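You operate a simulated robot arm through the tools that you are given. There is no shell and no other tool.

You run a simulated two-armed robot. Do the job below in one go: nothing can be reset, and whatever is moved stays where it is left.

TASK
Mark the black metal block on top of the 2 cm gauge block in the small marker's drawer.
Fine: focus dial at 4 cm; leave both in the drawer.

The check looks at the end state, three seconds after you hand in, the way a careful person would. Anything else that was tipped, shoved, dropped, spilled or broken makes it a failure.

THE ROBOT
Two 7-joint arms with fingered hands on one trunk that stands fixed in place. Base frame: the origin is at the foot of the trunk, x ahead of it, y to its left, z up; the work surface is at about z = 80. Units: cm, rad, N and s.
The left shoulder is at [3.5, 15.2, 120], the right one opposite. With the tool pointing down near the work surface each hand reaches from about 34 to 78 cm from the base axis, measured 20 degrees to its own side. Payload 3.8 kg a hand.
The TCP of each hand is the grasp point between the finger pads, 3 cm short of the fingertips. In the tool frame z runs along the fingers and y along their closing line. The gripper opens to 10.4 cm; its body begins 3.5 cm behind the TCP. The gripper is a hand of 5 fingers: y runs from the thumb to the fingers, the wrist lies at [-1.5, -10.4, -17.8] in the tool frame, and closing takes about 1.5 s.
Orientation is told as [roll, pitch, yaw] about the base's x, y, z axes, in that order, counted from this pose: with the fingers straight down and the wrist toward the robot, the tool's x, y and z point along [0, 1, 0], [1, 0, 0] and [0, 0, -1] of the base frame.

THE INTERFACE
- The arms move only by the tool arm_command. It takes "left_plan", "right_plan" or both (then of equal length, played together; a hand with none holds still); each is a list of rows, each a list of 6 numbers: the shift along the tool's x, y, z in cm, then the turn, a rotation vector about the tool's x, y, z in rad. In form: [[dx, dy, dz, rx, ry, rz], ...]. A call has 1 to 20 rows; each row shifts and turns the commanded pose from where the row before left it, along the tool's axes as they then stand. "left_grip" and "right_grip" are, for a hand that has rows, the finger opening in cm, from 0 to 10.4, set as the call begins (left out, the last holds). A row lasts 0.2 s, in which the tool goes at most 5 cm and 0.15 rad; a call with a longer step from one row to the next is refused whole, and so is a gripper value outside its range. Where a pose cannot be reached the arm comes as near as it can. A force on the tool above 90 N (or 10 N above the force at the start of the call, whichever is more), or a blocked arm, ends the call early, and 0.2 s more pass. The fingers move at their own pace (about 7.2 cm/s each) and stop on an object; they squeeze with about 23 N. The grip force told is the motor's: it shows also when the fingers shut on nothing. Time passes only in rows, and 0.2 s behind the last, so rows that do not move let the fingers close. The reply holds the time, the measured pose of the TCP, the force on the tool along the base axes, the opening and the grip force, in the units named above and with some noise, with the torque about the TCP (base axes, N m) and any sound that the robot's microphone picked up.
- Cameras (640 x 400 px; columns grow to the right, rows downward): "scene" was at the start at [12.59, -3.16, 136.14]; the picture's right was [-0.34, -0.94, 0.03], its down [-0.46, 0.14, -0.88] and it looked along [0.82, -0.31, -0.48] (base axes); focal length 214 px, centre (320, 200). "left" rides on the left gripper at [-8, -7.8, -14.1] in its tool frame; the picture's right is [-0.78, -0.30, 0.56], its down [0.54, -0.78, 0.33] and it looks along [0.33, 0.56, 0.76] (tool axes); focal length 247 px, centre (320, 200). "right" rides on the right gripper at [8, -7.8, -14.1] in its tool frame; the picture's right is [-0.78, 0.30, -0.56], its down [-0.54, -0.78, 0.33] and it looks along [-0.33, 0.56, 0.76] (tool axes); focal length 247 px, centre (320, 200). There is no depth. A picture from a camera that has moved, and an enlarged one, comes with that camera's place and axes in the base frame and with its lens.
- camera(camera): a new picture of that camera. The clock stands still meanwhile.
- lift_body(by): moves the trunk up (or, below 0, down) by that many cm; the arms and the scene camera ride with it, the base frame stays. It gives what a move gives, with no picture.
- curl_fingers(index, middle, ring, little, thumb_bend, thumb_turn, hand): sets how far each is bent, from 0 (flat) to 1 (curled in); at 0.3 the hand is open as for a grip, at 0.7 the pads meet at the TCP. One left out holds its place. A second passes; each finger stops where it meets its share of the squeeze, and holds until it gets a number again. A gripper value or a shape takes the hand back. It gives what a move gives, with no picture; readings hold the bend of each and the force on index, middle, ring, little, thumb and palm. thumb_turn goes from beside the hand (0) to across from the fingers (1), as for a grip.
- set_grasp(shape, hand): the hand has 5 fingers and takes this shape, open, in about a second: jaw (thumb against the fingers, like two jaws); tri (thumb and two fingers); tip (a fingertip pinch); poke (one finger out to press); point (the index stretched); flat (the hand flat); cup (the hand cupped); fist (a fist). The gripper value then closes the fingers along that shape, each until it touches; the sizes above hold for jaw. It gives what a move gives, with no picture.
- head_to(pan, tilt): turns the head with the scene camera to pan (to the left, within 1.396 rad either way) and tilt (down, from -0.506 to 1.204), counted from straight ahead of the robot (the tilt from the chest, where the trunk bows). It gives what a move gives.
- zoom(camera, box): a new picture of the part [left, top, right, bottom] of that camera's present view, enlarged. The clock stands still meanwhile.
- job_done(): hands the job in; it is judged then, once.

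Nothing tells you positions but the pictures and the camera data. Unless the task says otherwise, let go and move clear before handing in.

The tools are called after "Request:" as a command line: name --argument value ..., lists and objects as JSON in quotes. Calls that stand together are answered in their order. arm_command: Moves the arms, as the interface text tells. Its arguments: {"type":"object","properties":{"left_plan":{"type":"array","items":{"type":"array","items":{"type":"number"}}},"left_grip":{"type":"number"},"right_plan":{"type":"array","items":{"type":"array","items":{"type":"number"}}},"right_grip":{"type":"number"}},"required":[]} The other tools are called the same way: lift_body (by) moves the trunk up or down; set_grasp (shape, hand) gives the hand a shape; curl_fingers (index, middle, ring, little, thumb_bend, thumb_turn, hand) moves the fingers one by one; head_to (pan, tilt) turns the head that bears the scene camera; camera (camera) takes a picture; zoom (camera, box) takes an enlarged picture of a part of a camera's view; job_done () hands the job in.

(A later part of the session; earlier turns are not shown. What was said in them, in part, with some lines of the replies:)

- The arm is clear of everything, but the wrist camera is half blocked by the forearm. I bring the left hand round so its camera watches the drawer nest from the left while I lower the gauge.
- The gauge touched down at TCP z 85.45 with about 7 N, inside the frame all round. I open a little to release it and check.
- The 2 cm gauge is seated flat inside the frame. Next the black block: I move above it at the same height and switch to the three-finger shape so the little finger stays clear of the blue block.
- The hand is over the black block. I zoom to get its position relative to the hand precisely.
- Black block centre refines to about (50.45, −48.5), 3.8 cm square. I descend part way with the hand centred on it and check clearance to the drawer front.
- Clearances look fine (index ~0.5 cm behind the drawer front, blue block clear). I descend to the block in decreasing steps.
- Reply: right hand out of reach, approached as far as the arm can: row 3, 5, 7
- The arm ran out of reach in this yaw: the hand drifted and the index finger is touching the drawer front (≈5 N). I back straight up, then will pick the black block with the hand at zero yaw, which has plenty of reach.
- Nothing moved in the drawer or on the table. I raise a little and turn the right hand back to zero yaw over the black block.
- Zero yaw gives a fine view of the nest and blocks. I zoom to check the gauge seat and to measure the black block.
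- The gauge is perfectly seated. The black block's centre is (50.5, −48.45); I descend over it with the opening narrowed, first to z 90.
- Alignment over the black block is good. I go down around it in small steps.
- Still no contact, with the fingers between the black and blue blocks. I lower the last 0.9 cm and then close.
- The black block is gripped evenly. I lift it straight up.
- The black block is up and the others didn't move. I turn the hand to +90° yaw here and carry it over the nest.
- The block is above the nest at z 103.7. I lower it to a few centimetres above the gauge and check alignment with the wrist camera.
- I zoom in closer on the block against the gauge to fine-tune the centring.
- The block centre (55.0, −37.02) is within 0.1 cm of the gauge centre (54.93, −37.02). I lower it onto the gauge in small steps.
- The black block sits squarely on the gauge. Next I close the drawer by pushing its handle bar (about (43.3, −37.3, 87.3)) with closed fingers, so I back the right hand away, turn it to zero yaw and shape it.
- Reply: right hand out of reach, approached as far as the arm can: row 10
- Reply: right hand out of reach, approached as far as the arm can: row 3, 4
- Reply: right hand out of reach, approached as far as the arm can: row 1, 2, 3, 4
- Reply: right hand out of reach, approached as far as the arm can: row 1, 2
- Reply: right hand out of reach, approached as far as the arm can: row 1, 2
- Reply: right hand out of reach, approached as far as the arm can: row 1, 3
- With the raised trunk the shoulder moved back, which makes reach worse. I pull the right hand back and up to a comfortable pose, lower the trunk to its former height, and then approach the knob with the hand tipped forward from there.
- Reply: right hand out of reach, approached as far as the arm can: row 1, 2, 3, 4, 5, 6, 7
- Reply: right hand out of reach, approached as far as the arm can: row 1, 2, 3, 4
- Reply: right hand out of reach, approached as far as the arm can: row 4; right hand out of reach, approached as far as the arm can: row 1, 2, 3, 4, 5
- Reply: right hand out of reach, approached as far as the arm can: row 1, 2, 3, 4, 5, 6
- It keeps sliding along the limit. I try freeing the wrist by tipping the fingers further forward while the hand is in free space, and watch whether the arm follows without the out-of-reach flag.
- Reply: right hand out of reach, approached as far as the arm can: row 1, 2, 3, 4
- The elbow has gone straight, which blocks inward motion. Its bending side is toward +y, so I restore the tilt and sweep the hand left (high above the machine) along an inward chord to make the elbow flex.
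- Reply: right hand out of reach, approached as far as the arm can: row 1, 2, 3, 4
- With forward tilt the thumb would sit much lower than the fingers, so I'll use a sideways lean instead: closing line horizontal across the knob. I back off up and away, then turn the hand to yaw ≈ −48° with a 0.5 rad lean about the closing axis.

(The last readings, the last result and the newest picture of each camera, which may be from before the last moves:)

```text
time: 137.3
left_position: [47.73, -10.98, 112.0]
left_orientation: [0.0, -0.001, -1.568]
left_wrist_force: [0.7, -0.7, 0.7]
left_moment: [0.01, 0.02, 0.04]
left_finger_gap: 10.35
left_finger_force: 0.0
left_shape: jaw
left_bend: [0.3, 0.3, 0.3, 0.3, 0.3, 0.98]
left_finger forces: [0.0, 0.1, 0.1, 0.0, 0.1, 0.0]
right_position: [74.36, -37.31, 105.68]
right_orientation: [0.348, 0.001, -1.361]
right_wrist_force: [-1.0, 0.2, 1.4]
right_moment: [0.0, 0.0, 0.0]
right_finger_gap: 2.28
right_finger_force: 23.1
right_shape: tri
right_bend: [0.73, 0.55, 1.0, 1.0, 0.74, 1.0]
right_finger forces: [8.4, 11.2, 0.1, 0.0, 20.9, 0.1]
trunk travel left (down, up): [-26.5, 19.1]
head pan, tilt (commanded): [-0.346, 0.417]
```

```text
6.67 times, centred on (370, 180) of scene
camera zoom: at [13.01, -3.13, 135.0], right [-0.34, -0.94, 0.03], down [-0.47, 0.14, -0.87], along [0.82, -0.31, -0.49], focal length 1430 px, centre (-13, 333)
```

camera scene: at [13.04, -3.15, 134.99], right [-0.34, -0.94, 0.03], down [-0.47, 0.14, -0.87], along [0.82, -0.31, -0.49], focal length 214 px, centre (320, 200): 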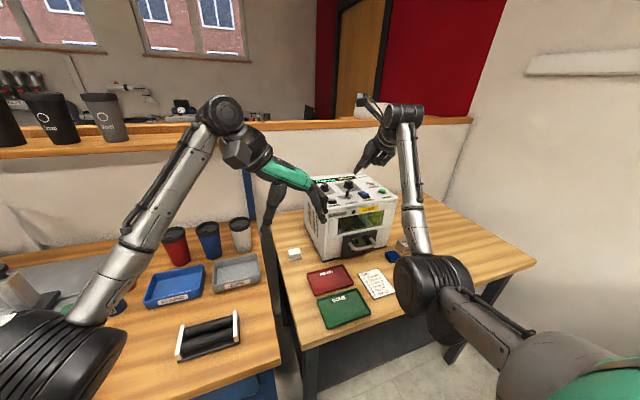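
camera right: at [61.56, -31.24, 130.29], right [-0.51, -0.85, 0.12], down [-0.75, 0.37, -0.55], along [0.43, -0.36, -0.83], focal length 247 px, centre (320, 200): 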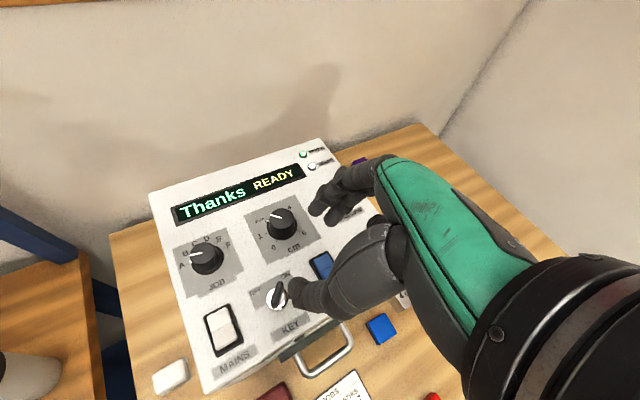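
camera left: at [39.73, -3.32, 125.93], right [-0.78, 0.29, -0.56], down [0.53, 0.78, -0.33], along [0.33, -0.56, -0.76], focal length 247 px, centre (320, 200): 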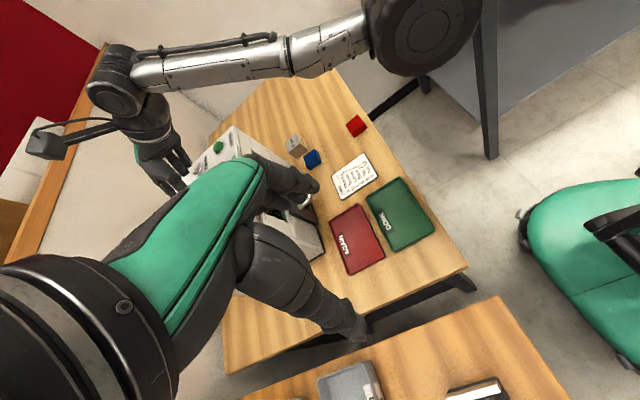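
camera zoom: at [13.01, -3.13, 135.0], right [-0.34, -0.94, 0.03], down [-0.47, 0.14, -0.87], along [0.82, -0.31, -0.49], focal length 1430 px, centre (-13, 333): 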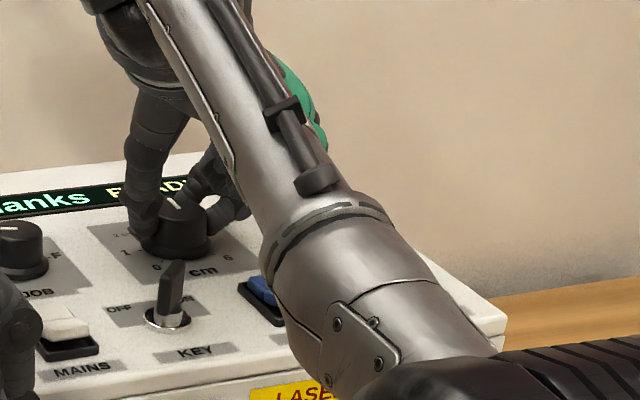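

The mark is now at the 3 tick. I open the fingers, swing the hand back about the knob axis, and grip again for the second quarter of the turn.

Request:
arm_command --right_plan '[[0, 0, 0, 0, 0, 0], [0, 0, 0, 0, 0, 0], [0, 0, 0, 0, 0, 0], [0, 0, 0, 0, 0, 0], [-0.005, 0.05, 0, 0.0343, 0, -0.0939], [-0.005, 0.05, 0, 0.0343, 0, -0.0939], [-0.005, 0.05, 0, 0.0343, 0, -0.0939], [-0.005, 0.05, 0, 0.0343, 0, -0.0939], [-0.005, 0.05, 0, 0.0343, 0, -0.0939], [-0.005, 0.05, 0, 0.0343, 0, -0.0939], [-0.005, 0.05, 0, 0.0343, 0, -0.0939], [-0.005, 0.05, 0, 0.0343, 0, -0.0939], [0, 0, 0, 0, 0, 0]]' --right_grip 5.0

Request:
zoom --camera "right" --box '[245, 170, 365, 290]'

Request:
zoom --camera "scene" --box '[335, 160, 385, 205]'

```text
time: 140.1
left_position: [47.88, -11.07, 111.83]
left_orientation: [0.0, 0.0, -1.569]
left_wrist_force: [-0.1, -0.1, -0.5]
left_moment: [0.01, 0.06, -0.02]
left_finger_gap: 10.34
left_finger_force: 0.0
left_shape: jaw
left_bend: [0.3, 0.3, 0.3, 0.3, 0.3, 0.98]
left_finger forces: [0.0, 0.0, 0.0, 0.0, 0.0, 0.1]
right_position: [74.51, -37.6, 105.63]
right_orientation: [0.349, 0.0, -0.558]
right_wrist_force: [0.5, 0.0, -0.2]
right_moment: [0.0, -0.01, -0.01]
right_finger_gap: 4.98
right_finger_force: 0.1
right_shape: tri
right_bend: [0.74, 0.45, 0.99, 0.99, 0.71, 1.0]
right_finger forces: [0.0, 0.0, 0.0, 0.1, 0.0, 0.0]
trunk travel left (down, up): [-26.5, 19.1]
head pan, tilt (commanded): [-0.346, 0.417]
```

```text
3.33 times, centred on (305, 230) of right
camera zoom: at [69.38, -31.26, 121.67], right [-0.23, -0.94, 0.26], down [-0.86, 0.08, -0.5], along [0.44, -0.34, -0.83], focal length 823 px, centre (370, 100)
```

zoom: 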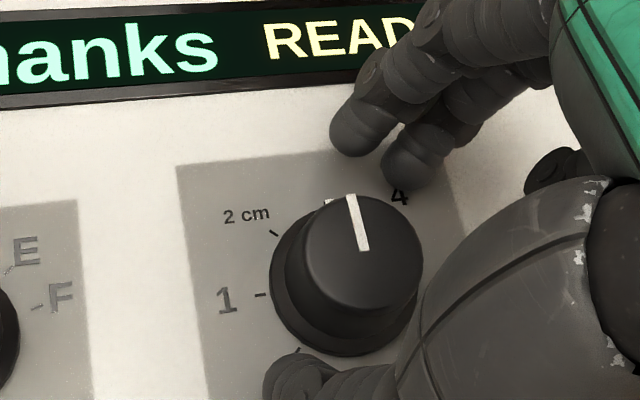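

```text
8.89 times, centred on (360, 182) of scene
camera zoom: at [13.04, -3.15, 134.99], right [-0.34, -0.94, 0.03], down [-0.47, 0.14, -0.87], along [0.82, -0.31, -0.49], focal length 1906 px, centre (-36, 356)
```

zoom: 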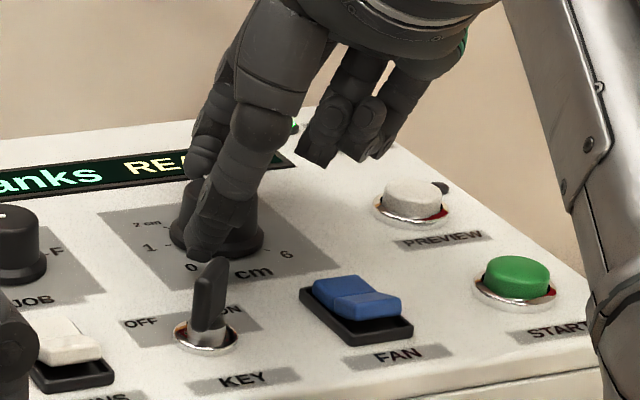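

The dial rests at 3. I grip it again and turn the second 45°.

Request:
arm_command --right_plan '[[0, 0, 0, 0, 0, 0], [0, 0, 0, 0, 0, 0], [0, 0, 0, 0, 0, 0], [0, 0, 0, 0, 0, 0], [0, 0, 0, 0, 0, 0], [0, 0, 0, 0, 0, 0]]' --right_grip 1.2

Request:
arm_command --right_plan '[[0.005, -0.05, 0, -0.0343, 0, 0.0939], [0.005, -0.05, 0, -0.0343, 0, 0.0939], [0.005, -0.05, 0, -0.0343, 0, 0.0939], [0.005, -0.05, 0, -0.0343, 0, 0.0939], [0.005, -0.05, 0, -0.0343, 0, 0.0939], [0.005, -0.05, 0, -0.0343, 0, 0.0939], [0.005, -0.05, 0, -0.0343, 0, 0.0939], [0.004, -0.04, 0, -0.0274, 0, 0.0751], [0, 0, 0, 0, 0, 0]]'

Request:
zoom --camera "right" --box '[245, 170, 365, 290]'

```text
time: 141.5
left_position: [47.68, -11.06, 111.89]
left_orientation: [0.0, -0.001, -1.57]
left_wrist_force: [-0.8, -0.5, 0.2]
left_moment: [0.04, 0.01, -0.02]
left_finger_gap: 10.36
left_finger_force: 0.0
left_shape: jaw
left_bend: [0.3, 0.3, 0.3, 0.3, 0.3, 0.98]
left_finger forces: [0.0, 0.0, 0.1, 0.1, 0.0, 0.1]
right_position: [74.56, -37.45, 105.67]
right_orientation: [0.349, 0.002, -0.558]
right_wrist_force: [0.4, 1.4, 0.7]
right_moment: [-0.01, -0.02, 0.01]
right_finger_gap: 2.39
right_finger_force: 23.4
right_shape: tri
right_bend: [0.73, 0.55, 1.0, 1.0, 0.74, 1.0]
right_finger forces: [8.7, 10.1, 0.0, 0.1, 19.7, 0.0]
trunk travel left (down, up): [-26.5, 19.1]
head pan, tilt (commanded): [-0.346, 0.417]
```

```text
time: 143.5
left_position: [47.82, -11.03, 112.0]
left_orientation: [-0.001, 0.0, -1.57]
left_wrist_force: [0.3, 0.0, 0.3]
left_moment: [0.02, 0.03, 0.0]
left_finger_gap: 10.36
left_finger_force: 0.0
left_shape: jaw
left_bend: [0.3, 0.3, 0.3, 0.3, 0.3, 0.98]
left_finger forces: [0.1, 0.0, 0.1, 0.0, 0.0, 0.1]
right_position: [74.44, -37.18, 105.75]
right_orientation: [0.349, 0.0, -1.338]
right_wrist_force: [0.4, 0.1, 1.4]
right_moment: [-0.05, 0.02, -0.01]
right_finger_gap: 2.37
right_finger_force: 23.4
right_shape: tri
right_bend: [0.73, 0.55, 1.0, 1.0, 0.74, 1.0]
right_finger forces: [9.0, 11.3, 0.1, 0.0, 19.9, 0.0]
trunk travel left (down, up): [-26.5, 19.1]
head pan, tilt (commanded): [-0.346, 0.417]
```

```text
3.33 times, centred on (305, 230) of right
camera zoom: at [75.21, -29.14, 121.69], right [-0.83, -0.5, 0.26], down [-0.56, 0.67, -0.5], along [0.08, -0.55, -0.83], focal length 823 px, centre (370, 100)
```

zoom: 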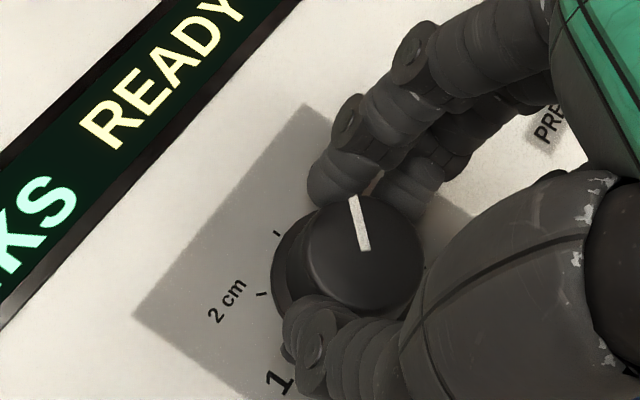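

The dial should be at 4 now. I release, lift straight off and look at the scale.

Request:
arm_command --right_plan '[[0, 0, 0, 0, 0, 0], [0, 0, 0, 0, 0, 0], [0, 0, 0, 0, 0, 0], [0, 0, 0, 0, 0, 0], [0.34, 0, -0.94, 0, 0, 0], [0.51, 0, -1.41, 0, 0, 0], [0.68, 0, -1.88, 0, 0, 0], [0.68, 0, -1.88, 0, 0, 0], [0, 0, 0, 0, 0, 0]]' --right_grip 5.0

Request:
camera --camera "right"

Request:
camera --camera "scene"

```text
time: 145.5
left_position: [47.84, -11.22, 111.99]
left_orientation: [0.0, 0.0, -1.57]
left_wrist_force: [-0.6, -0.5, 0.0]
left_moment: [-0.05, -0.02, 0.0]
left_finger_gap: 10.39
left_finger_force: 0.0
left_shape: jaw
left_bend: [0.3, 0.3, 0.3, 0.3, 0.3, 0.98]
left_finger forces: [0.0, 0.0, 0.0, 0.0, 0.1, 0.0]
right_position: [74.47, -37.35, 112.27]
right_orientation: [0.35, 0.0, -1.339]
right_wrist_force: [0.1, -0.1, 0.4]
right_moment: [0.0, 0.02, -0.01]
right_finger_gap: 5.0
right_finger_force: 0.0
right_shape: tri
right_bend: [0.74, 0.45, 0.99, 0.99, 0.71, 1.0]
right_finger forces: [0.0, 0.0, 0.1, 0.0, 0.0, 0.0]
trunk travel left (down, up): [-26.5, 19.1]
head pan, tilt (commanded): [-0.346, 0.417]
```

```text
taken
camera right: at [75.24, -29.26, 128.22], right [-0.83, -0.5, 0.26], down [-0.56, 0.67, -0.5], along [0.08, -0.55, -0.83], focal length 247 px, centre (320, 200)
```

right: 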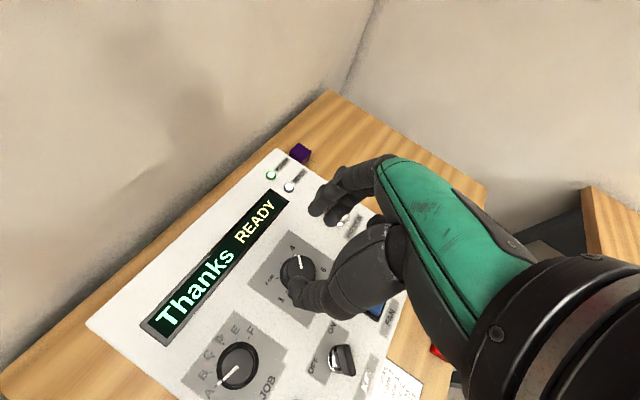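

```text
taken
camera scene: at [13.06, -3.17, 134.99], right [-0.34, -0.94, 0.03], down [-0.47, 0.14, -0.87], along [0.82, -0.31, -0.49], focal length 214 px, centre (320, 200)
```

scene: 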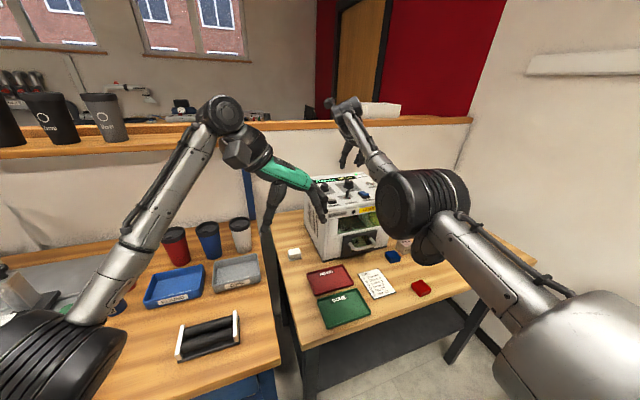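

I zoom in on the dial to check the pointer against the 4 mark.

Request:
zoom --camera "right" --box '[255, 230, 335, 310]'

Request:
zoom --camera "scene" --box '[335, 165, 385, 205]'

```text
5.00 times, centred on (295, 270) of right
camera zoom: at [75.24, -29.26, 128.22], right [-0.83, -0.5, 0.26], down [-0.56, 0.67, -0.5], along [0.08, -0.55, -0.83], focal length 1235 px, centre (445, -150)
```

zoom: 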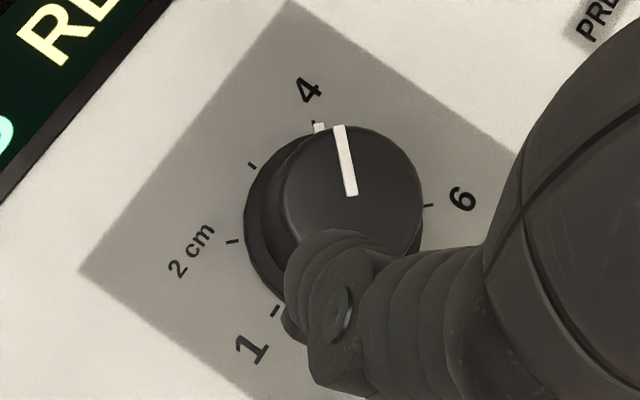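

```text
10.00 times, centred on (360, 185) of scene
camera zoom: at [13.06, -3.17, 134.99], right [-0.34, -0.94, 0.03], down [-0.47, 0.14, -0.87], along [0.82, -0.31, -0.49], focal length 2145 px, centre (-80, 350)
```

zoom: 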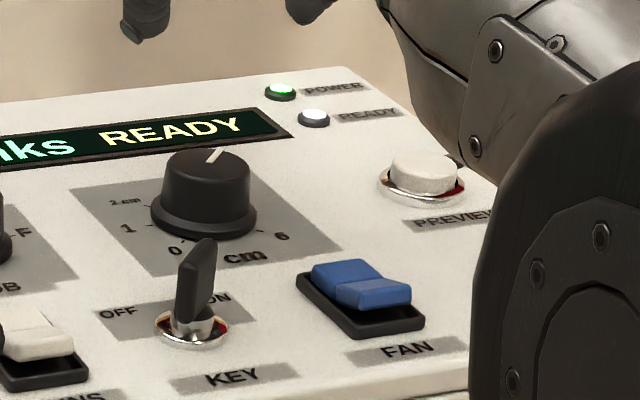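

The dial's mark is right on 4. The job stays at A "Thanks", display READY. Next is START: I draw the hand back and straighten it to zero yaw.

Request:
arm_command --right_plan '[[-1.96, 0.21, -1.515, 0, 0, 0], [-1.96, 0.21, -1.515, 0, 0, 0], [-1.96, 0.21, -1.515, 0, 0, 0], [-1.96, 0.21, -1.515, 0, 0, 0], [0, 0, 0, 0.051, 0, -0.1398], [0, 0, 0, 0.051, 0, -0.1398], [0, 0, 0, 0.051, 0, -0.1398], [0, 0, 0, 0.051, 0, -0.1398], [0, 0, 0, 0.051, 0, -0.1398], [0, 0, 0, 0.051, 0, -0.1398], [0, 0, 0, 0.051, 0, -0.1398], [0, 0, 0, 0.051, 0, -0.1398], [0, 0, 0, 0.051, 0, -0.1398], [0, 0, 0, 0, -0.1167, 0], [0, 0, 0, 0, -0.1167, 0], [0, 0, 0, 0, -0.1167, 0], [0, 0, 0, 0, 0, 0]]'

Request:
set_grasp --shape "poke" --hand "right"

Request:
camera --camera "right"

Request:
camera --camera "scene"

```text
time: 149.1
left_position: [47.68, -11.16, 112.03]
left_orientation: [0.0, 0.001, -1.569]
left_wrist_force: [-0.5, -0.5, 0.1]
left_moment: [0.01, -0.01, 0.02]
left_finger_gap: 10.37
left_finger_force: 0.1
left_shape: jaw
left_bend: [0.3, 0.3, 0.3, 0.3, 0.3, 0.98]
left_finger forces: [0.1, 0.0, 0.1, 0.0, 0.1, 0.0]
right_position: [65.37, -40.19, 115.1]
right_orientation: [-0.002, 0.002, 0.002]
right_wrist_force: [0.2, 0.2, 0.5]
right_moment: [0.0, 0.02, -0.02]
right_finger_gap: 4.96
right_finger_force: 0.1
right_shape: tri
right_bend: [0.74, 0.45, 0.99, 0.99, 0.71, 1.0]
right_finger forces: [0.0, 0.0, 0.0, 0.0, 0.1, 0.0]
trunk travel left (down, up): [-26.5, 19.1]
head pan, tilt (commanded): [-0.346, 0.417]
```

```text
time: 150.0
left_position: [47.83, -11.16, 111.9]
left_orientation: [-0.001, -0.001, -1.569]
left_wrist_force: [-0.4, 1.2, -0.5]
left_moment: [-0.01, -0.02, -0.03]
left_finger_gap: 10.37
left_finger_force: 0.0
left_shape: jaw
left_bend: [0.3, 0.3, 0.3, 0.3, 0.3, 0.98]
left_finger forces: [0.0, 0.1, 0.0, 0.0, 0.0, 0.1]
right_position: [65.46, -40.25, 115.23]
right_orientation: [-0.001, -0.001, 0.003]
right_wrist_force: [0.5, -0.6, -0.1]
right_moment: [0.01, 0.01, 0.03]
right_finger_gap: 0.0
right_finger_force: 0.1
right_shape: poke
right_bend: [0.7, 0.7, 0.99, 0.99, 1.0, 1.0]
right_finger forces: [0.0, 0.0, 0.0, 0.0, 0.0, 0.1]
trunk travel left (down, up): [-26.5, 19.1]
head pan, tilt (commanded): [-0.346, 0.417]
```

```text
taken
camera right: at [57.64, -32.34, 129.29], right [0.3, -0.78, 0.56], down [-0.78, -0.54, -0.33], along [0.56, -0.33, -0.76], focal length 247 px, centre (320, 200)
```

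right: 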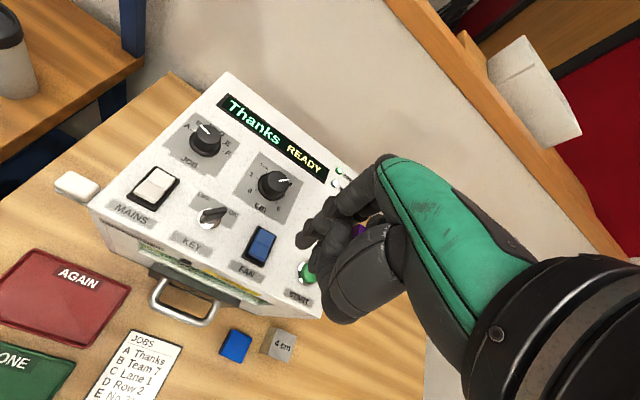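

```text
taken
camera scene: at [13.03, -3.16, 134.99], right [-0.34, -0.94, 0.03], down [-0.47, 0.14, -0.87], along [0.82, -0.31, -0.49], focal length 214 px, centre (320, 200)
```

scene: 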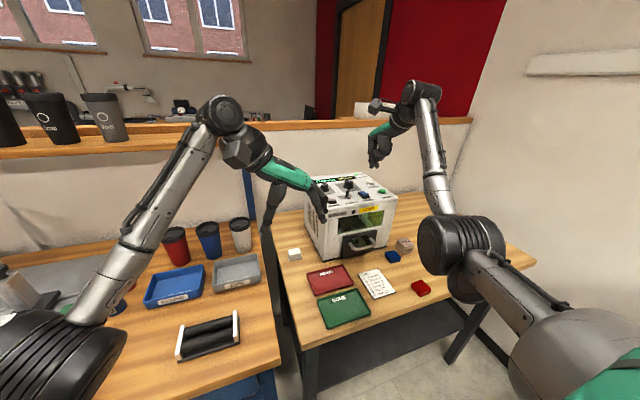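

The hand is in poke shape. I zoom to see the pressing fingertip relative to START.

Request:
zoom --camera "right" --box '[270, 150, 410, 330]'

Request:
zoom --camera "scene" --box '[340, 110, 440, 210]'

Request:
zoom --camera "right" --box '[240, 150, 320, 220]'

```text
2.22 times, centred on (340, 240) of right
camera zoom: at [57.64, -32.34, 129.29], right [0.3, -0.78, 0.56], down [-0.78, -0.54, -0.33], along [0.56, -0.33, -0.76], focal length 549 px, centre (276, 111)
```

zoom: 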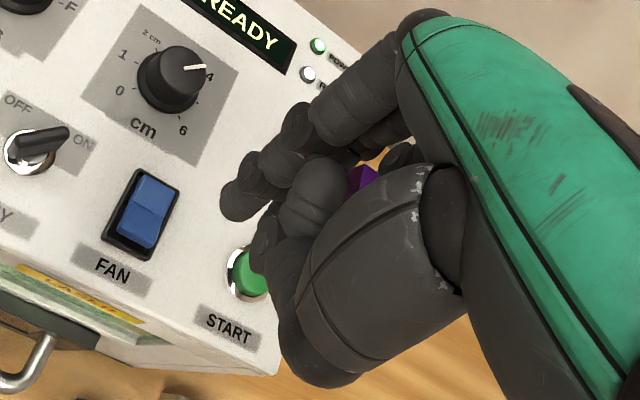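

```text
4.00 times, centred on (390, 160) of scene
camera zoom: at [13.03, -3.16, 134.99], right [-0.34, -0.94, 0.03], down [-0.47, 0.14, -0.87], along [0.82, -0.31, -0.49], focal length 858 px, centre (40, 360)
```

zoom: 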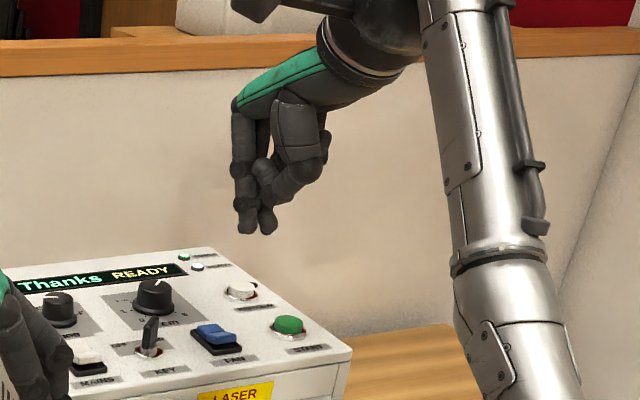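

```text
5.71 times, centred on (280, 185) of right
camera zoom: at [57.64, -32.34, 129.29], right [0.3, -0.78, 0.56], down [-0.78, -0.54, -0.33], along [0.56, -0.33, -0.76], focal length 1411 px, centre (549, 286)
```

zoom: 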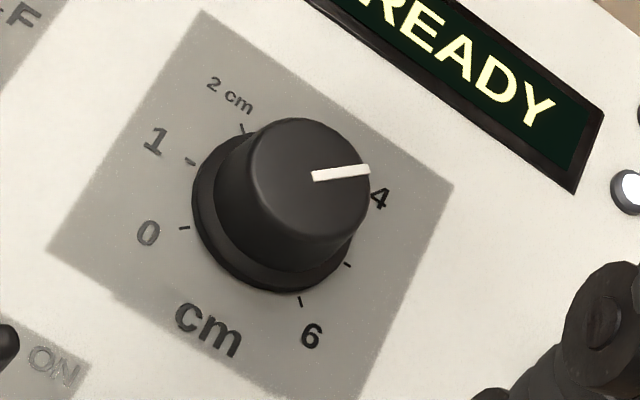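

The dial clearly points at 4. I zoom on START to fix its exact position.

Request:
zoom --camera "right" --box '[280, 235, 340, 305]'

Request:
arm_command --right_plan '[[0, 1.5, -0.5, 0, 0, 0], [0.5, 1.5, 0, 0, 0, 0], [0.5, 0, 0, 0, 0, 0], [0, 0, 0, 0, 0, 0]]'

Request:
zoom --camera "right" --box '[210, 220, 330, 340]'

```text
5.71 times, centred on (310, 270) of right
camera zoom: at [57.64, -32.34, 129.29], right [0.3, -0.78, 0.56], down [-0.78, -0.54, -0.33], along [0.56, -0.33, -0.76], focal length 1411 px, centre (377, -200)
```

zoom: 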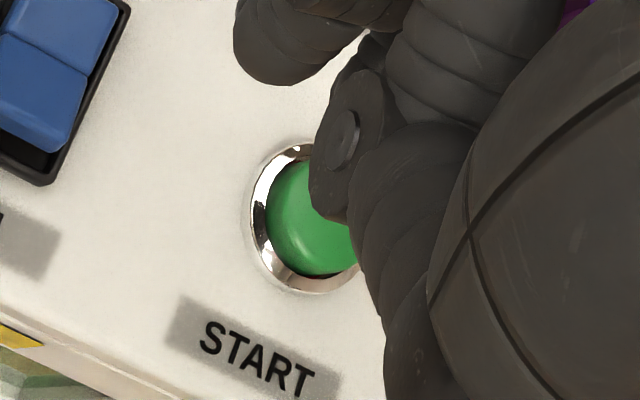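

```text
time: 151.0
left_position: [47.75, -11.16, 112.0]
left_orientation: [-0.002, 0.0, -1.568]
left_wrist_force: [-0.3, -0.1, -0.2]
left_moment: [0.04, 0.0, 0.02]
left_finger_gap: 10.37
left_finger_force: 0.1
left_shape: jaw
left_bend: [0.3, 0.3, 0.3, 0.3, 0.3, 0.98]
left_finger forces: [0.1, 0.0, 0.0, 0.0, 0.0, 0.0]
right_position: [68.38, -39.24, 115.66]
right_orientation: [-0.003, -0.001, 0.001]
right_wrist_force: [-0.4, -0.5, 0.0]
right_moment: [0.0, 0.03, 0.01]
right_finger_gap: 0.0
right_finger_force: 0.1
right_shape: poke
right_bend: [0.7, 0.7, 0.99, 0.99, 1.0, 1.0]
right_finger forces: [0.1, 0.1, 0.1, 0.0, 0.0, 0.0]
trunk travel left (down, up): [-26.5, 19.1]
head pan, tilt (commanded): [-0.346, 0.417]
```

```text
3.33 times, centred on (270, 280) of right
camera zoom: at [60.69, -31.31, 129.75], right [0.3, -0.78, 0.56], down [-0.78, -0.54, -0.33], along [0.56, -0.33, -0.76], focal length 823 px, centre (487, -67)
```

zoom: 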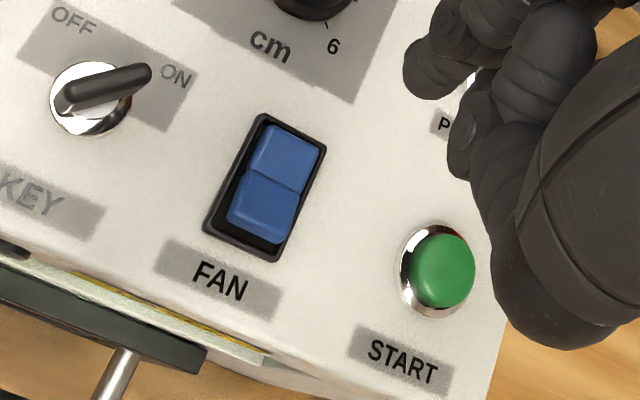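

START's top is at about (67.2, −45.85, 103.4). I move the fingertips above it at z≈107 and check.

Request:
arm_command --right_plan '[[-1.7, -0.27, 1.2, 0, 0, 0], [-1.7, -0.27, 1.2, 0, 0, 0], [-1.7, -0.27, 1.2, 0, 0, 0], [-1.7, -0.27, 1.2, 0, 0, 0], [0, 0, 0.8, 0, 0, 0], [0, 0, 0, 0, 0, 0]]'

Request:
zoom --camera "right" --box '[240, 160, 400, 320]'

Request:
zoom --camera "scene" --box '[350, 140, 420, 210]'

```text
time: 152.4
left_position: [47.75, -11.08, 111.89]
left_orientation: [-0.001, -0.001, -1.568]
left_wrist_force: [-0.9, 1.5, 0.0]
left_moment: [0.01, -0.02, 0.01]
left_finger_gap: 10.38
left_finger_force: 0.0
left_shape: jaw
left_bend: [0.3, 0.3, 0.3, 0.3, 0.3, 0.98]
left_finger forces: [0.0, 0.0, 0.0, 0.0, 0.0, 0.0]
right_position: [67.42, -46.06, 110.06]
right_orientation: [-0.001, 0.0, 0.002]
right_wrist_force: [-0.3, -0.7, 0.6]
right_moment: [-0.01, -0.02, 0.0]
right_finger_gap: 0.0
right_finger_force: 0.1
right_shape: poke
right_bend: [0.7, 0.7, 0.99, 0.99, 1.0, 1.0]
right_finger forces: [0.0, 0.1, 0.0, 0.0, 0.0, 0.0]
trunk travel left (down, up): [-26.5, 19.1]
head pan, tilt (commanded): [-0.346, 0.417]
```

```text
2.50 times, centred on (320, 240) of right
camera zoom: at [59.58, -38.16, 124.16], right [0.3, -0.78, 0.56], down [-0.78, -0.54, -0.33], along [0.56, -0.33, -0.76], focal length 617 px, centre (320, 100)
```

zoom: 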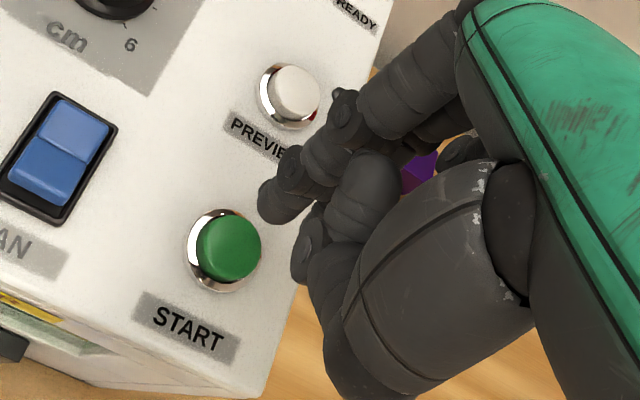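

```text
5.71 times, centred on (385, 175) of scene
camera zoom: at [13.03, -3.16, 135.0], right [-0.34, -0.94, 0.03], down [-0.47, 0.14, -0.87], along [0.82, -0.31, -0.49], focal length 1226 px, centre (-51, 343)
```

zoom: 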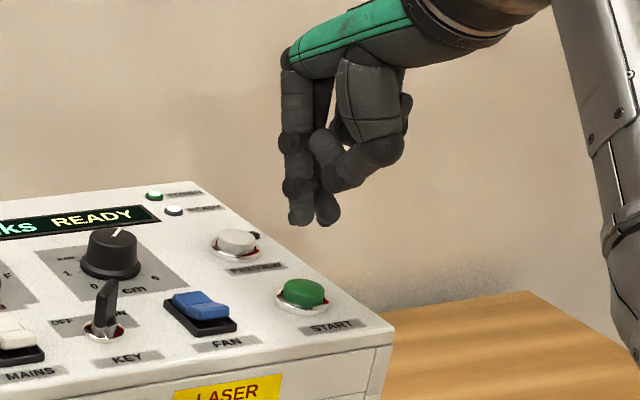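

The two fingertips will straddle START's centre after a small shift. I move down to just above the button.

Request:
arm_command --right_plan '[[0.25, 0.2, 0.8, 0, 0, 0], [0, 0, 0.8, 0, 0, 0], [0, 0, 0.8, 0, 0, 0], [0, 0, 0.6, 0, 0, 0], [0, 0, 0, 0, 0, 0]]'

Request:
zoom --camera "right" --box '[240, 160, 400, 320]'

Request:
zoom --camera "scene" --box '[350, 150, 410, 210]'

```text
time: 153.6
left_position: [47.73, -11.15, 111.88]
left_orientation: [0.0, 0.001, -1.568]
left_wrist_force: [0.3, 0.5, 1.5]
left_moment: [0.01, 0.02, -0.02]
left_finger_gap: 10.38
left_finger_force: 0.0
left_shape: jaw
left_bend: [0.3, 0.3, 0.3, 0.3, 0.3, 0.98]
left_finger forces: [0.0, 0.0, 0.1, 0.1, 0.1, 0.0]
right_position: [67.82, -45.75, 107.15]
right_orientation: [-0.002, 0.001, 0.003]
right_wrist_force: [0.3, -0.1, 0.2]
right_moment: [-0.02, 0.0, -0.01]
right_finger_gap: 0.0
right_finger_force: 0.2
right_shape: poke
right_bend: [0.7, 0.7, 0.99, 0.99, 1.0, 1.0]
right_finger forces: [0.1, 0.0, 0.0, 0.0, 0.1, 0.0]
trunk travel left (down, up): [-26.5, 19.1]
head pan, tilt (commanded): [-0.346, 0.417]
```

```text
2.50 times, centred on (320, 240) of right
camera zoom: at [59.85, -37.88, 121.22], right [0.3, -0.78, 0.56], down [-0.78, -0.54, -0.33], along [0.56, -0.33, -0.76], focal length 617 px, centre (320, 100)
```

zoom: 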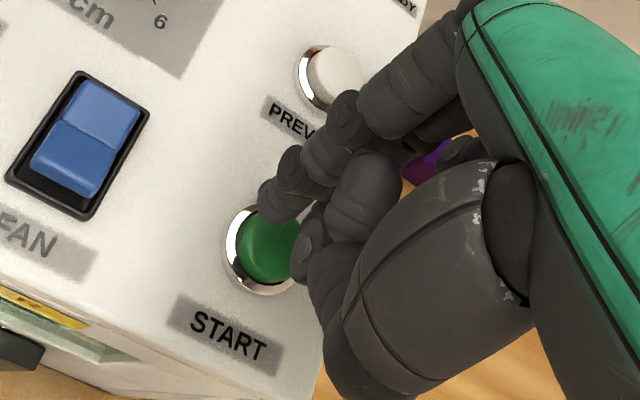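

```text
6.67 times, centred on (380, 180) of scene
camera zoom: at [13.03, -3.16, 135.0], right [-0.34, -0.94, 0.03], down [-0.47, 0.14, -0.87], along [0.82, -0.31, -0.49], focal length 1430 px, centre (-80, 333)
```

zoom: 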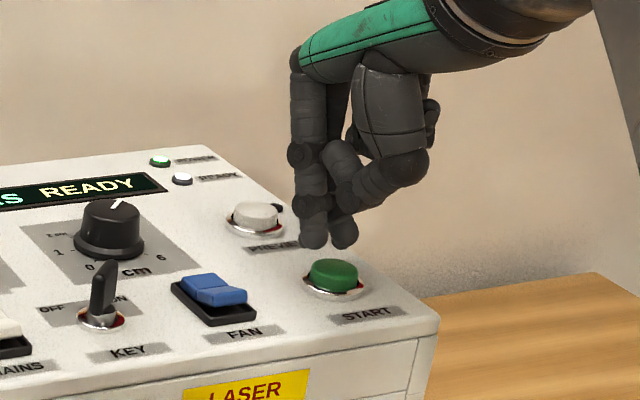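

The tips are about 1 cm above START and straddle its centre. I press down in small steps, watching force and sound.

Request:
arm_command --right_plan '[[-0.1, -0.1, 0.3, 0, 0, 0], [0, 0, 0.3, 0, 0, 0], [0, 0, 0.2, 0, 0, 0], [0, 0, 0, 0, 0, 0]]'

Request:
arm_command --right_plan '[[0, 0, 0.15, 0, 0, 0], [0, 0, 0.15, 0, 0, 0], [0, 0, 0, 0, 0, 0]]'

Request:
zoom --camera "scene" --box '[320, 150, 410, 210]'

```text
time: 154.6
left_position: [47.79, -11.15, 111.91]
left_orientation: [0.0, -0.001, -1.57]
left_wrist_force: [-0.8, -0.7, -0.1]
left_moment: [0.01, 0.01, -0.02]
left_finger_gap: 10.39
left_finger_force: 0.1
left_shape: jaw
left_bend: [0.3, 0.3, 0.3, 0.3, 0.3, 0.98]
left_finger forces: [0.1, 0.1, 0.0, 0.0, 0.0, 0.0]
right_position: [67.53, -45.8, 106.26]
right_orientation: [-0.002, 0.0, 0.001]
right_wrist_force: [0.2, 0.2, -0.3]
right_moment: [-0.04, 0.02, -0.04]
right_finger_gap: 0.0
right_finger_force: 0.1
right_shape: poke
right_bend: [0.7, 0.7, 0.99, 0.99, 1.0, 1.0]
right_finger forces: [0.0, 0.0, 0.0, 0.0, 0.1, 0.0]
trunk travel left (down, up): [-26.5, 19.1]
head pan, tilt (commanded): [-0.346, 0.417]
```

```text
time: 155.4
left_position: [47.69, -11.09, 111.87]
left_orientation: [0.0, 0.0, -1.569]
left_wrist_force: [0.3, -1.0, -0.2]
left_moment: [0.03, 0.0, -0.01]
left_finger_gap: 10.39
left_finger_force: 0.0
left_shape: jaw
left_bend: [0.3, 0.3, 0.3, 0.3, 0.3, 0.98]
left_finger forces: [0.1, 0.0, 0.1, 0.1, 0.1, 0.0]
right_position: [67.55, -45.86, 105.97]
right_orientation: [-0.002, 0.0, 0.002]
right_wrist_force: [1.0, 0.3, 1.7]
right_moment: [0.04, -0.01, 0.0]
right_finger_gap: 0.0
right_finger_force: 0.1
right_shape: poke
right_bend: [0.7, 0.7, 0.99, 0.99, 1.0, 1.0]
right_finger forces: [0.0, 1.6, 0.0, 0.0, 0.1, 0.0]
trunk travel left (down, up): [-26.5, 19.1]
head pan, tilt (commanded): [-0.346, 0.417]
```

```text
6.67 times, centred on (365, 180) of scene
camera zoom: at [13.02, -3.14, 135.0], right [-0.34, -0.94, 0.03], down [-0.47, 0.14, -0.87], along [0.82, -0.31, -0.49], focal length 1430 px, centre (20, 333)
```

zoom: 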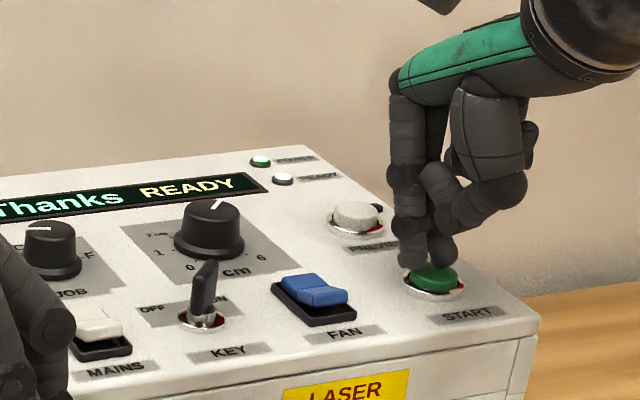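

The middle finger is now on the button (1.6 N). I press further in small steps.

Request:
arm_command --right_plan '[[0, 0, 0.15, 0, 0, 0], [0, 0, 0.1, 0, 0, 0], [0, 0, 0, 0, 0, 0]]'

Request:
zoom --camera "scene" --box '[320, 150, 410, 210]'

```text
time: 156.2
left_position: [47.76, -11.03, 111.84]
left_orientation: [-0.001, 0.0, -1.568]
left_wrist_force: [-0.9, -0.3, 0.1]
left_moment: [-0.02, 0.01, -0.01]
left_finger_gap: 10.38
left_finger_force: 0.1
left_shape: jaw
left_bend: [0.3, 0.3, 0.3, 0.3, 0.3, 0.98]
left_finger forces: [0.0, 0.0, 0.0, 0.1, 0.0, 0.0]
right_position: [67.49, -45.98, 105.87]
right_orientation: [-0.003, -0.001, 0.002]
right_wrist_force: [1.7, -0.5, 3.4]
right_moment: [-0.02, 0.0, 0.03]
right_finger_gap: 0.0
right_finger_force: 0.0
right_shape: poke
right_bend: [0.7, 0.7, 0.99, 0.99, 1.0, 1.0]
right_finger forces: [0.0, 2.9, 0.0, 0.1, 0.1, 0.1]
trunk travel left (down, up): [-26.5, 19.1]
head pan, tilt (commanded): [-0.346, 0.417]
heard: click
```

```text
6.67 times, centred on (365, 180) of scene
camera zoom: at [13.01, -3.13, 135.0], right [-0.34, -0.94, 0.03], down [-0.47, 0.14, -0.87], along [0.82, -0.31, -0.49], focal length 1430 px, centre (20, 333)
```

zoom: 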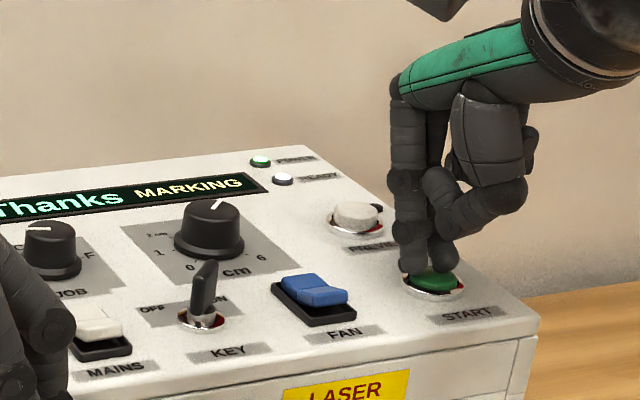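

A click, and the display shows MARKING. I lift off the button and wait while it runs.

Request:
arm_command --right_plan '[[0, 0, -0.5, 0, 0, 0], [0, 0, -1.0, 0, 0, 0], [0, 0, -1.5, 0, 0, 0], [0, 0, -2.0, 0, 0, 0], [0, -1.5, -1.5, 0, 0, 0], [0, -2, 0, 0, 0, 0], [0, -2, 0, 0, 0, 0], [0, 0, 0, 0, 0, 0]]'

Request:
zoom --camera "scene" --box '[310, 170, 400, 250]'

Request:
arm_command --right_plan '[[0, 0, 0, 0, 0, 0], [0, 0, 0, 0, 0, 0], [0, 0, 0, 0, 0, 0], [0, 0, 0, 0, 0, 0], [0, 0, 0, 0, 0, 0], [0, 0, 0, 0, 0, 0], [0, 0, 0, 0, 0, 0], [0, 0, 0, 0, 0, 0], [0, 0, 0, 0, 0, 0], [0, 0, 0, 0, 0, 0], [0, 0, 0, 0, 0, 0], [0, 0, 0, 0, 0, 0], [0, 0, 0, 0, 0, 0], [0, 0, 0, 0, 0, 0], [0, 0, 0, 0, 0, 0]]'

Request:
zoom --camera "scene" --box '[310, 170, 400, 250]'

```text
time: 158.0
left_position: [47.79, -10.95, 111.82]
left_orientation: [0.0, 0.001, -1.567]
left_wrist_force: [0.6, -0.6, 0.0]
left_moment: [-0.04, 0.03, -0.01]
left_finger_gap: 10.4
left_finger_force: 0.2
left_shape: jaw
left_bend: [0.3, 0.3, 0.3, 0.3, 0.3, 0.98]
left_finger forces: [0.0, 0.1, 0.0, 0.0, 0.0, 0.1]
right_position: [61.88, -46.01, 112.25]
right_orientation: [0.002, 0.001, 0.001]
right_wrist_force: [0.5, 0.2, 0.9]
right_moment: [0.0, 0.04, 0.02]
right_finger_gap: 0.02
right_finger_force: 0.0
right_shape: poke
right_bend: [0.7, 0.7, 0.99, 0.99, 1.0, 1.0]
right_finger forces: [0.0, 0.0, 0.0, 0.0, 0.1, 0.0]
trunk travel left (down, up): [-26.5, 19.1]
head pan, tilt (commanded): [-0.346, 0.417]
```

```text
5.00 times, centred on (355, 210) of scene
camera zoom: at [13.05, -3.15, 134.99], right [-0.34, -0.94, 0.03], down [-0.47, 0.14, -0.87], along [0.82, -0.31, -0.49], focal length 1072 px, centre (145, 150)
```

zoom: 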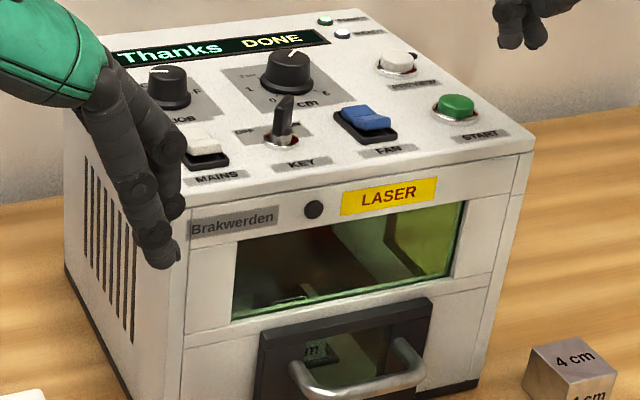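

```text
time: 161.2
left_position: [47.83, -11.08, 111.92]
left_orientation: [0.0, 0.0, -1.569]
left_wrist_force: [-0.5, 0.6, 0.1]
left_moment: [0.01, 0.01, -0.01]
left_finger_gap: 10.38
left_finger_force: 0.1
left_shape: jaw
left_bend: [0.3, 0.3, 0.3, 0.3, 0.3, 0.98]
left_finger forces: [0.0, 0.0, 0.0, 0.0, 0.0, 0.1]
right_position: [61.93, -45.94, 112.25]
right_orientation: [0.002, 0.0, 0.002]
right_wrist_force: [-0.1, -0.7, 0.1]
right_moment: [0.0, 0.03, -0.01]
right_finger_gap: 0.0
right_finger_force: 0.0
right_shape: poke
right_bend: [0.7, 0.7, 0.99, 0.99, 1.0, 1.0]
right_finger forces: [0.0, 0.0, 0.1, 0.1, 0.0, 0.0]
trunk travel left (down, up): [-26.5, 19.1]
head pan, tilt (commanded): [-0.346, 0.417]
```

```text
5.00 times, centred on (355, 210) of scene
camera zoom: at [13.03, -3.16, 134.99], right [-0.34, -0.94, 0.03], down [-0.47, 0.14, -0.87], along [0.82, -0.31, -0.49], focal length 1072 px, centre (145, 150)
```

zoom: 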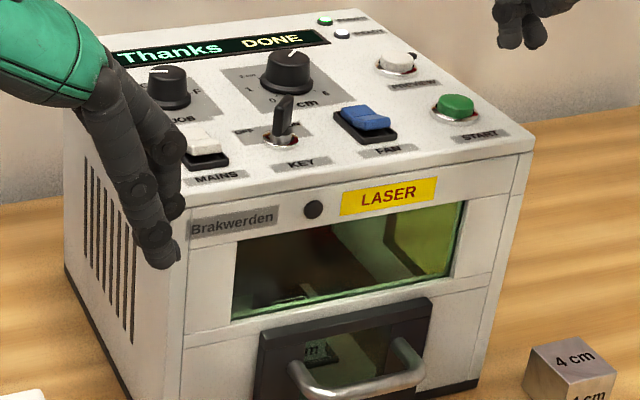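

The display says DONE. I look through the window at the block to check the mark.

Request:
zoom --camera "scene" --box '[340, 215, 385, 250]'

Request:
camera --camera "right"

Request:
zoom --camera "scene" --box '[320, 170, 380, 210]'

```text
11.43 times, centred on (362, 232) of scene
camera zoom: at [13.03, -3.16, 134.99], right [-0.34, -0.94, 0.03], down [-0.47, 0.14, -0.87], along [0.82, -0.31, -0.49], focal length 2451 px, centre (-166, -171)
```

zoom: 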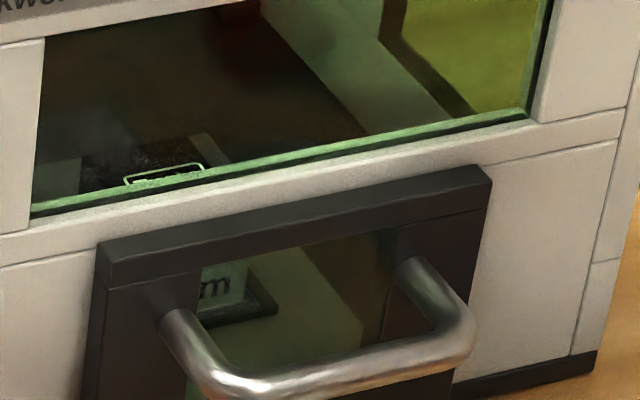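

```text
taken
camera right: at [54.15, -38.07, 126.39], right [0.3, -0.78, 0.56], down [-0.78, -0.54, -0.33], along [0.56, -0.33, -0.76], focal length 247 px, centre (320, 200)
```

right: 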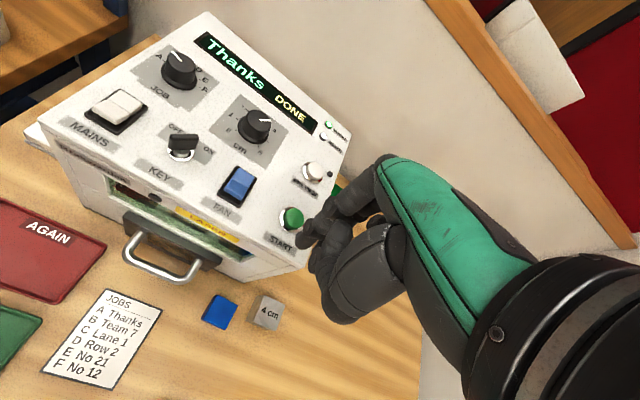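

```text
10.00 times, centred on (350, 190) of scene
camera zoom: at [13.03, -3.16, 134.99], right [-0.34, -0.94, 0.03], down [-0.47, 0.14, -0.87], along [0.82, -0.31, -0.49], focal length 2145 px, centre (20, 300)
```

zoom: 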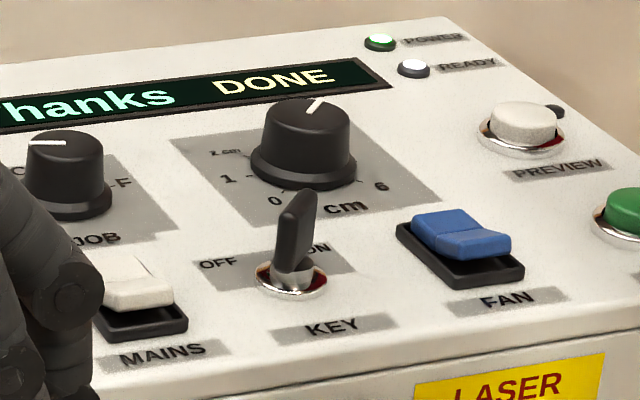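

DONE is shown and a mark is visible through the glass. I pull the right hand back to a spot where its camera can look through the window at the block's top.

Request:
arm_command --right_plan '[[0, -2.6, 0, 0, 0, 0], [0, -2.6, 0.8, 0, 0, 0], [0, -2.6, 1.5, 0, 0, 0], [-0.3, -2.6, 2.0, 0, 0, 0], [-0.4, -2.5, 3.0, 0, 0, 0], [0, 0, 0, 0, 0, 0]]'

Request:
camera --camera "right"

Request:
zoom --camera "right" --box '[210, 90, 290, 160]'

```text
time: 162.6
left_position: [47.8, -11.06, 111.91]
left_orientation: [-0.003, 0.001, -1.569]
left_wrist_force: [-0.8, -0.1, -0.1]
left_moment: [0.0, -0.02, -0.01]
left_finger_gap: 10.4
left_finger_force: 0.1
left_shape: jaw
left_bend: [0.3, 0.3, 0.3, 0.3, 0.3, 0.98]
left_finger forces: [0.1, 0.1, 0.0, 0.0, 0.1, 0.0]
right_position: [49.02, -46.56, 104.9]
right_orientation: [-0.002, 0.0, 0.003]
right_wrist_force: [0.8, -0.4, -0.2]
right_moment: [-0.02, 0.03, -0.01]
right_finger_gap: 0.0
right_finger_force: 0.0
right_shape: poke
right_bend: [0.7, 0.7, 0.99, 0.99, 1.0, 1.0]
right_finger forces: [0.0, 0.1, 0.1, 0.0, 0.0, 0.0]
trunk travel left (down, up): [-26.5, 19.1]
head pan, tilt (commanded): [-0.346, 0.417]
```

```text
taken
camera right: at [41.28, -38.62, 118.95], right [0.3, -0.78, 0.56], down [-0.78, -0.54, -0.33], along [0.56, -0.33, -0.76], focal length 247 px, centre (320, 200)
```

right: 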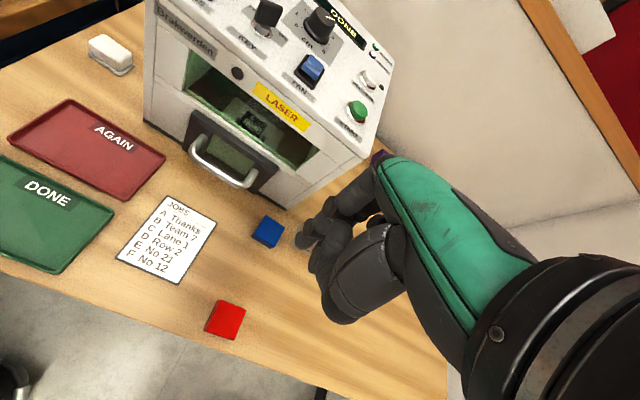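

```text
5.71 times, centred on (250, 125) of right
camera zoom: at [41.28, -38.62, 118.95], right [0.3, -0.78, 0.56], down [-0.78, -0.54, -0.33], along [0.56, -0.33, -0.76], focal length 1411 px, centre (720, 629)
```

zoom: 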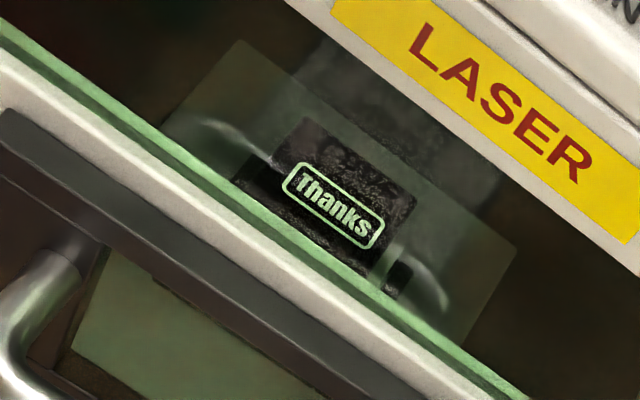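

"Thanks" is cleanly marked on the black block, still on the gauge in the closed drawer. I move both hands clear and take a last look around.

Request:
arm_command --right_plan '[[0, -1.5, -3.5, 0, 0, 0], [0, -2.0, -3.5, 0, 0, 0], [0, -2.0, -3.5, 0, 0, 0], [0, -2.0, -3.5, 0, 0, 0], [0, -2.0, -3.5, 0, 0, 0], [0, 0, 0, 0, 0, 0]]' --left_plan '[[0, -1.0, -2.0, 0, 0, 0], [0, -1.0, -2.0, 0, 0, 0], [0, -1.0, -2.0, 0, 0, 0], [0, -1.0, -2.0, 0, 0, 0], [0, 0, 0, 0, 0, 0], [0, 0, 0, 0, 0, 0]]'

Request:
camera --camera "scene"

Request:
camera --camera "right"

Request:
zoom --camera "scene" --box '[280, 165, 450, 330]'

```text
time: 164.0
left_position: [47.73, -7.02, 120.14]
left_orientation: [-0.003, 0.0, -1.569]
left_wrist_force: [0.1, -0.3, -0.5]
left_moment: [0.06, 0.01, 0.01]
left_finger_gap: 10.39
left_finger_force: 0.1
left_shape: jaw
left_bend: [0.3, 0.3, 0.3, 0.3, 0.3, 0.98]
left_finger forces: [0.0, 0.0, 0.0, 0.0, 0.0, 0.1]
right_position: [39.66, -46.7, 122.27]
right_orientation: [-0.001, 0.003, 0.003]
right_wrist_force: [0.3, -0.7, -0.2]
right_moment: [0.04, -0.03, 0.02]
right_finger_gap: 0.02
right_finger_force: 0.0
right_shape: poke
right_bend: [0.7, 0.7, 0.99, 0.99, 1.0, 1.0]
right_finger forces: [0.0, 0.0, 0.0, 0.0, 0.0, 0.0]
trunk travel left (down, up): [-26.5, 19.1]
head pan, tilt (commanded): [-0.346, 0.417]
```

```text
taken
camera scene: at [13.09, -3.18, 134.98], right [-0.34, -0.94, 0.03], down [-0.47, 0.14, -0.87], along [0.82, -0.31, -0.49], focal length 214 px, centre (320, 200)
```

scene: 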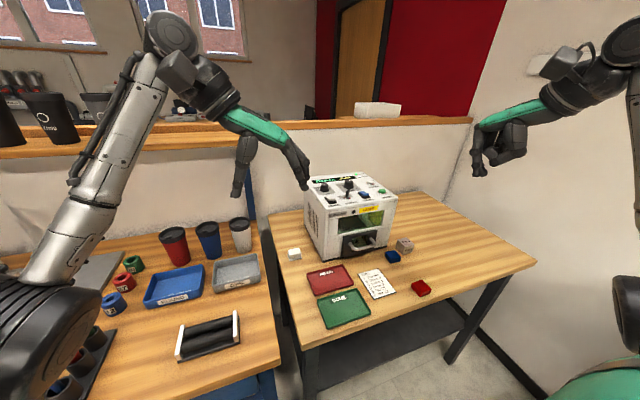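

```text
taken
camera right: at [31.75, -38.75, 136.44], right [0.3, -0.78, 0.56], down [-0.78, -0.54, -0.33], along [0.56, -0.33, -0.76], focal length 247 px, centre (320, 200)
```

right: 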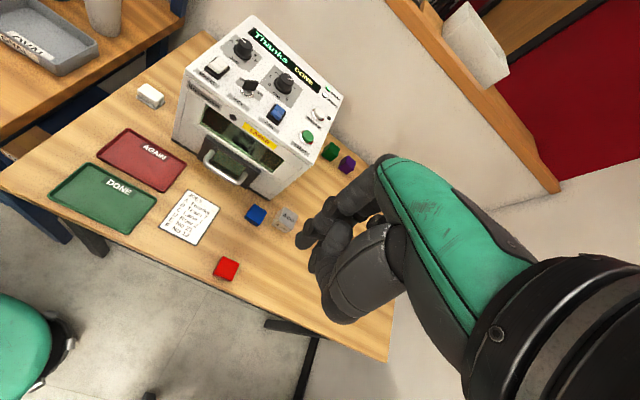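

```text
2.42 times, centred on (365, 248) of scene
camera zoom: at [13.09, -3.18, 134.98], right [-0.34, -0.94, 0.03], down [-0.47, 0.14, -0.87], along [0.82, -0.31, -0.49], focal length 520 px, centre (211, 85)
```

zoom: 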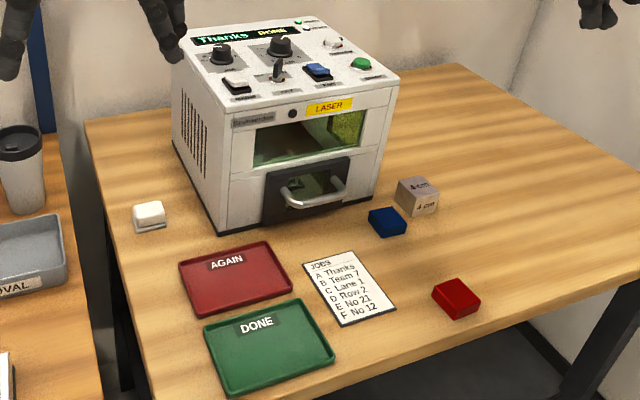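

The machine shows DONE. The block is marked "Thanks" and still sits on the 2 cm gauge in the shut drawer, with the focus dial at 4. The trays, card, blue and red blocks and 4 cm gauge are where they were, and both hands are clear, so I hand the job in.

Request:
job_done

```text
The job is handed in.
```

I marked the black block with "Thanks". It sits on top of the 2 cm gauge block in the marker's closed drawer. The focus dial was at 4 cm when I pressed START and is still there.

- **Mark:** the display read MARKING, then DONE. Looking through the window I could read "Thanks" in its frame on top of the block. I didn't open the drawer for a closer look.
- **Text:** you didn't say which job to use, and nothing on the job card is called "Fine", so I left the dial at A, "Thanks", where it was.
- **Contact:** while I was reaching for the black block, a finger touched the drawer front at about 5 N. Nothing moved.
- **Rest of the bench:** in the last pictures, the red and blue blocks, the 4 cm gauge, the trays and the card were where they had been.

Both hands have let go and are clear of the machine.
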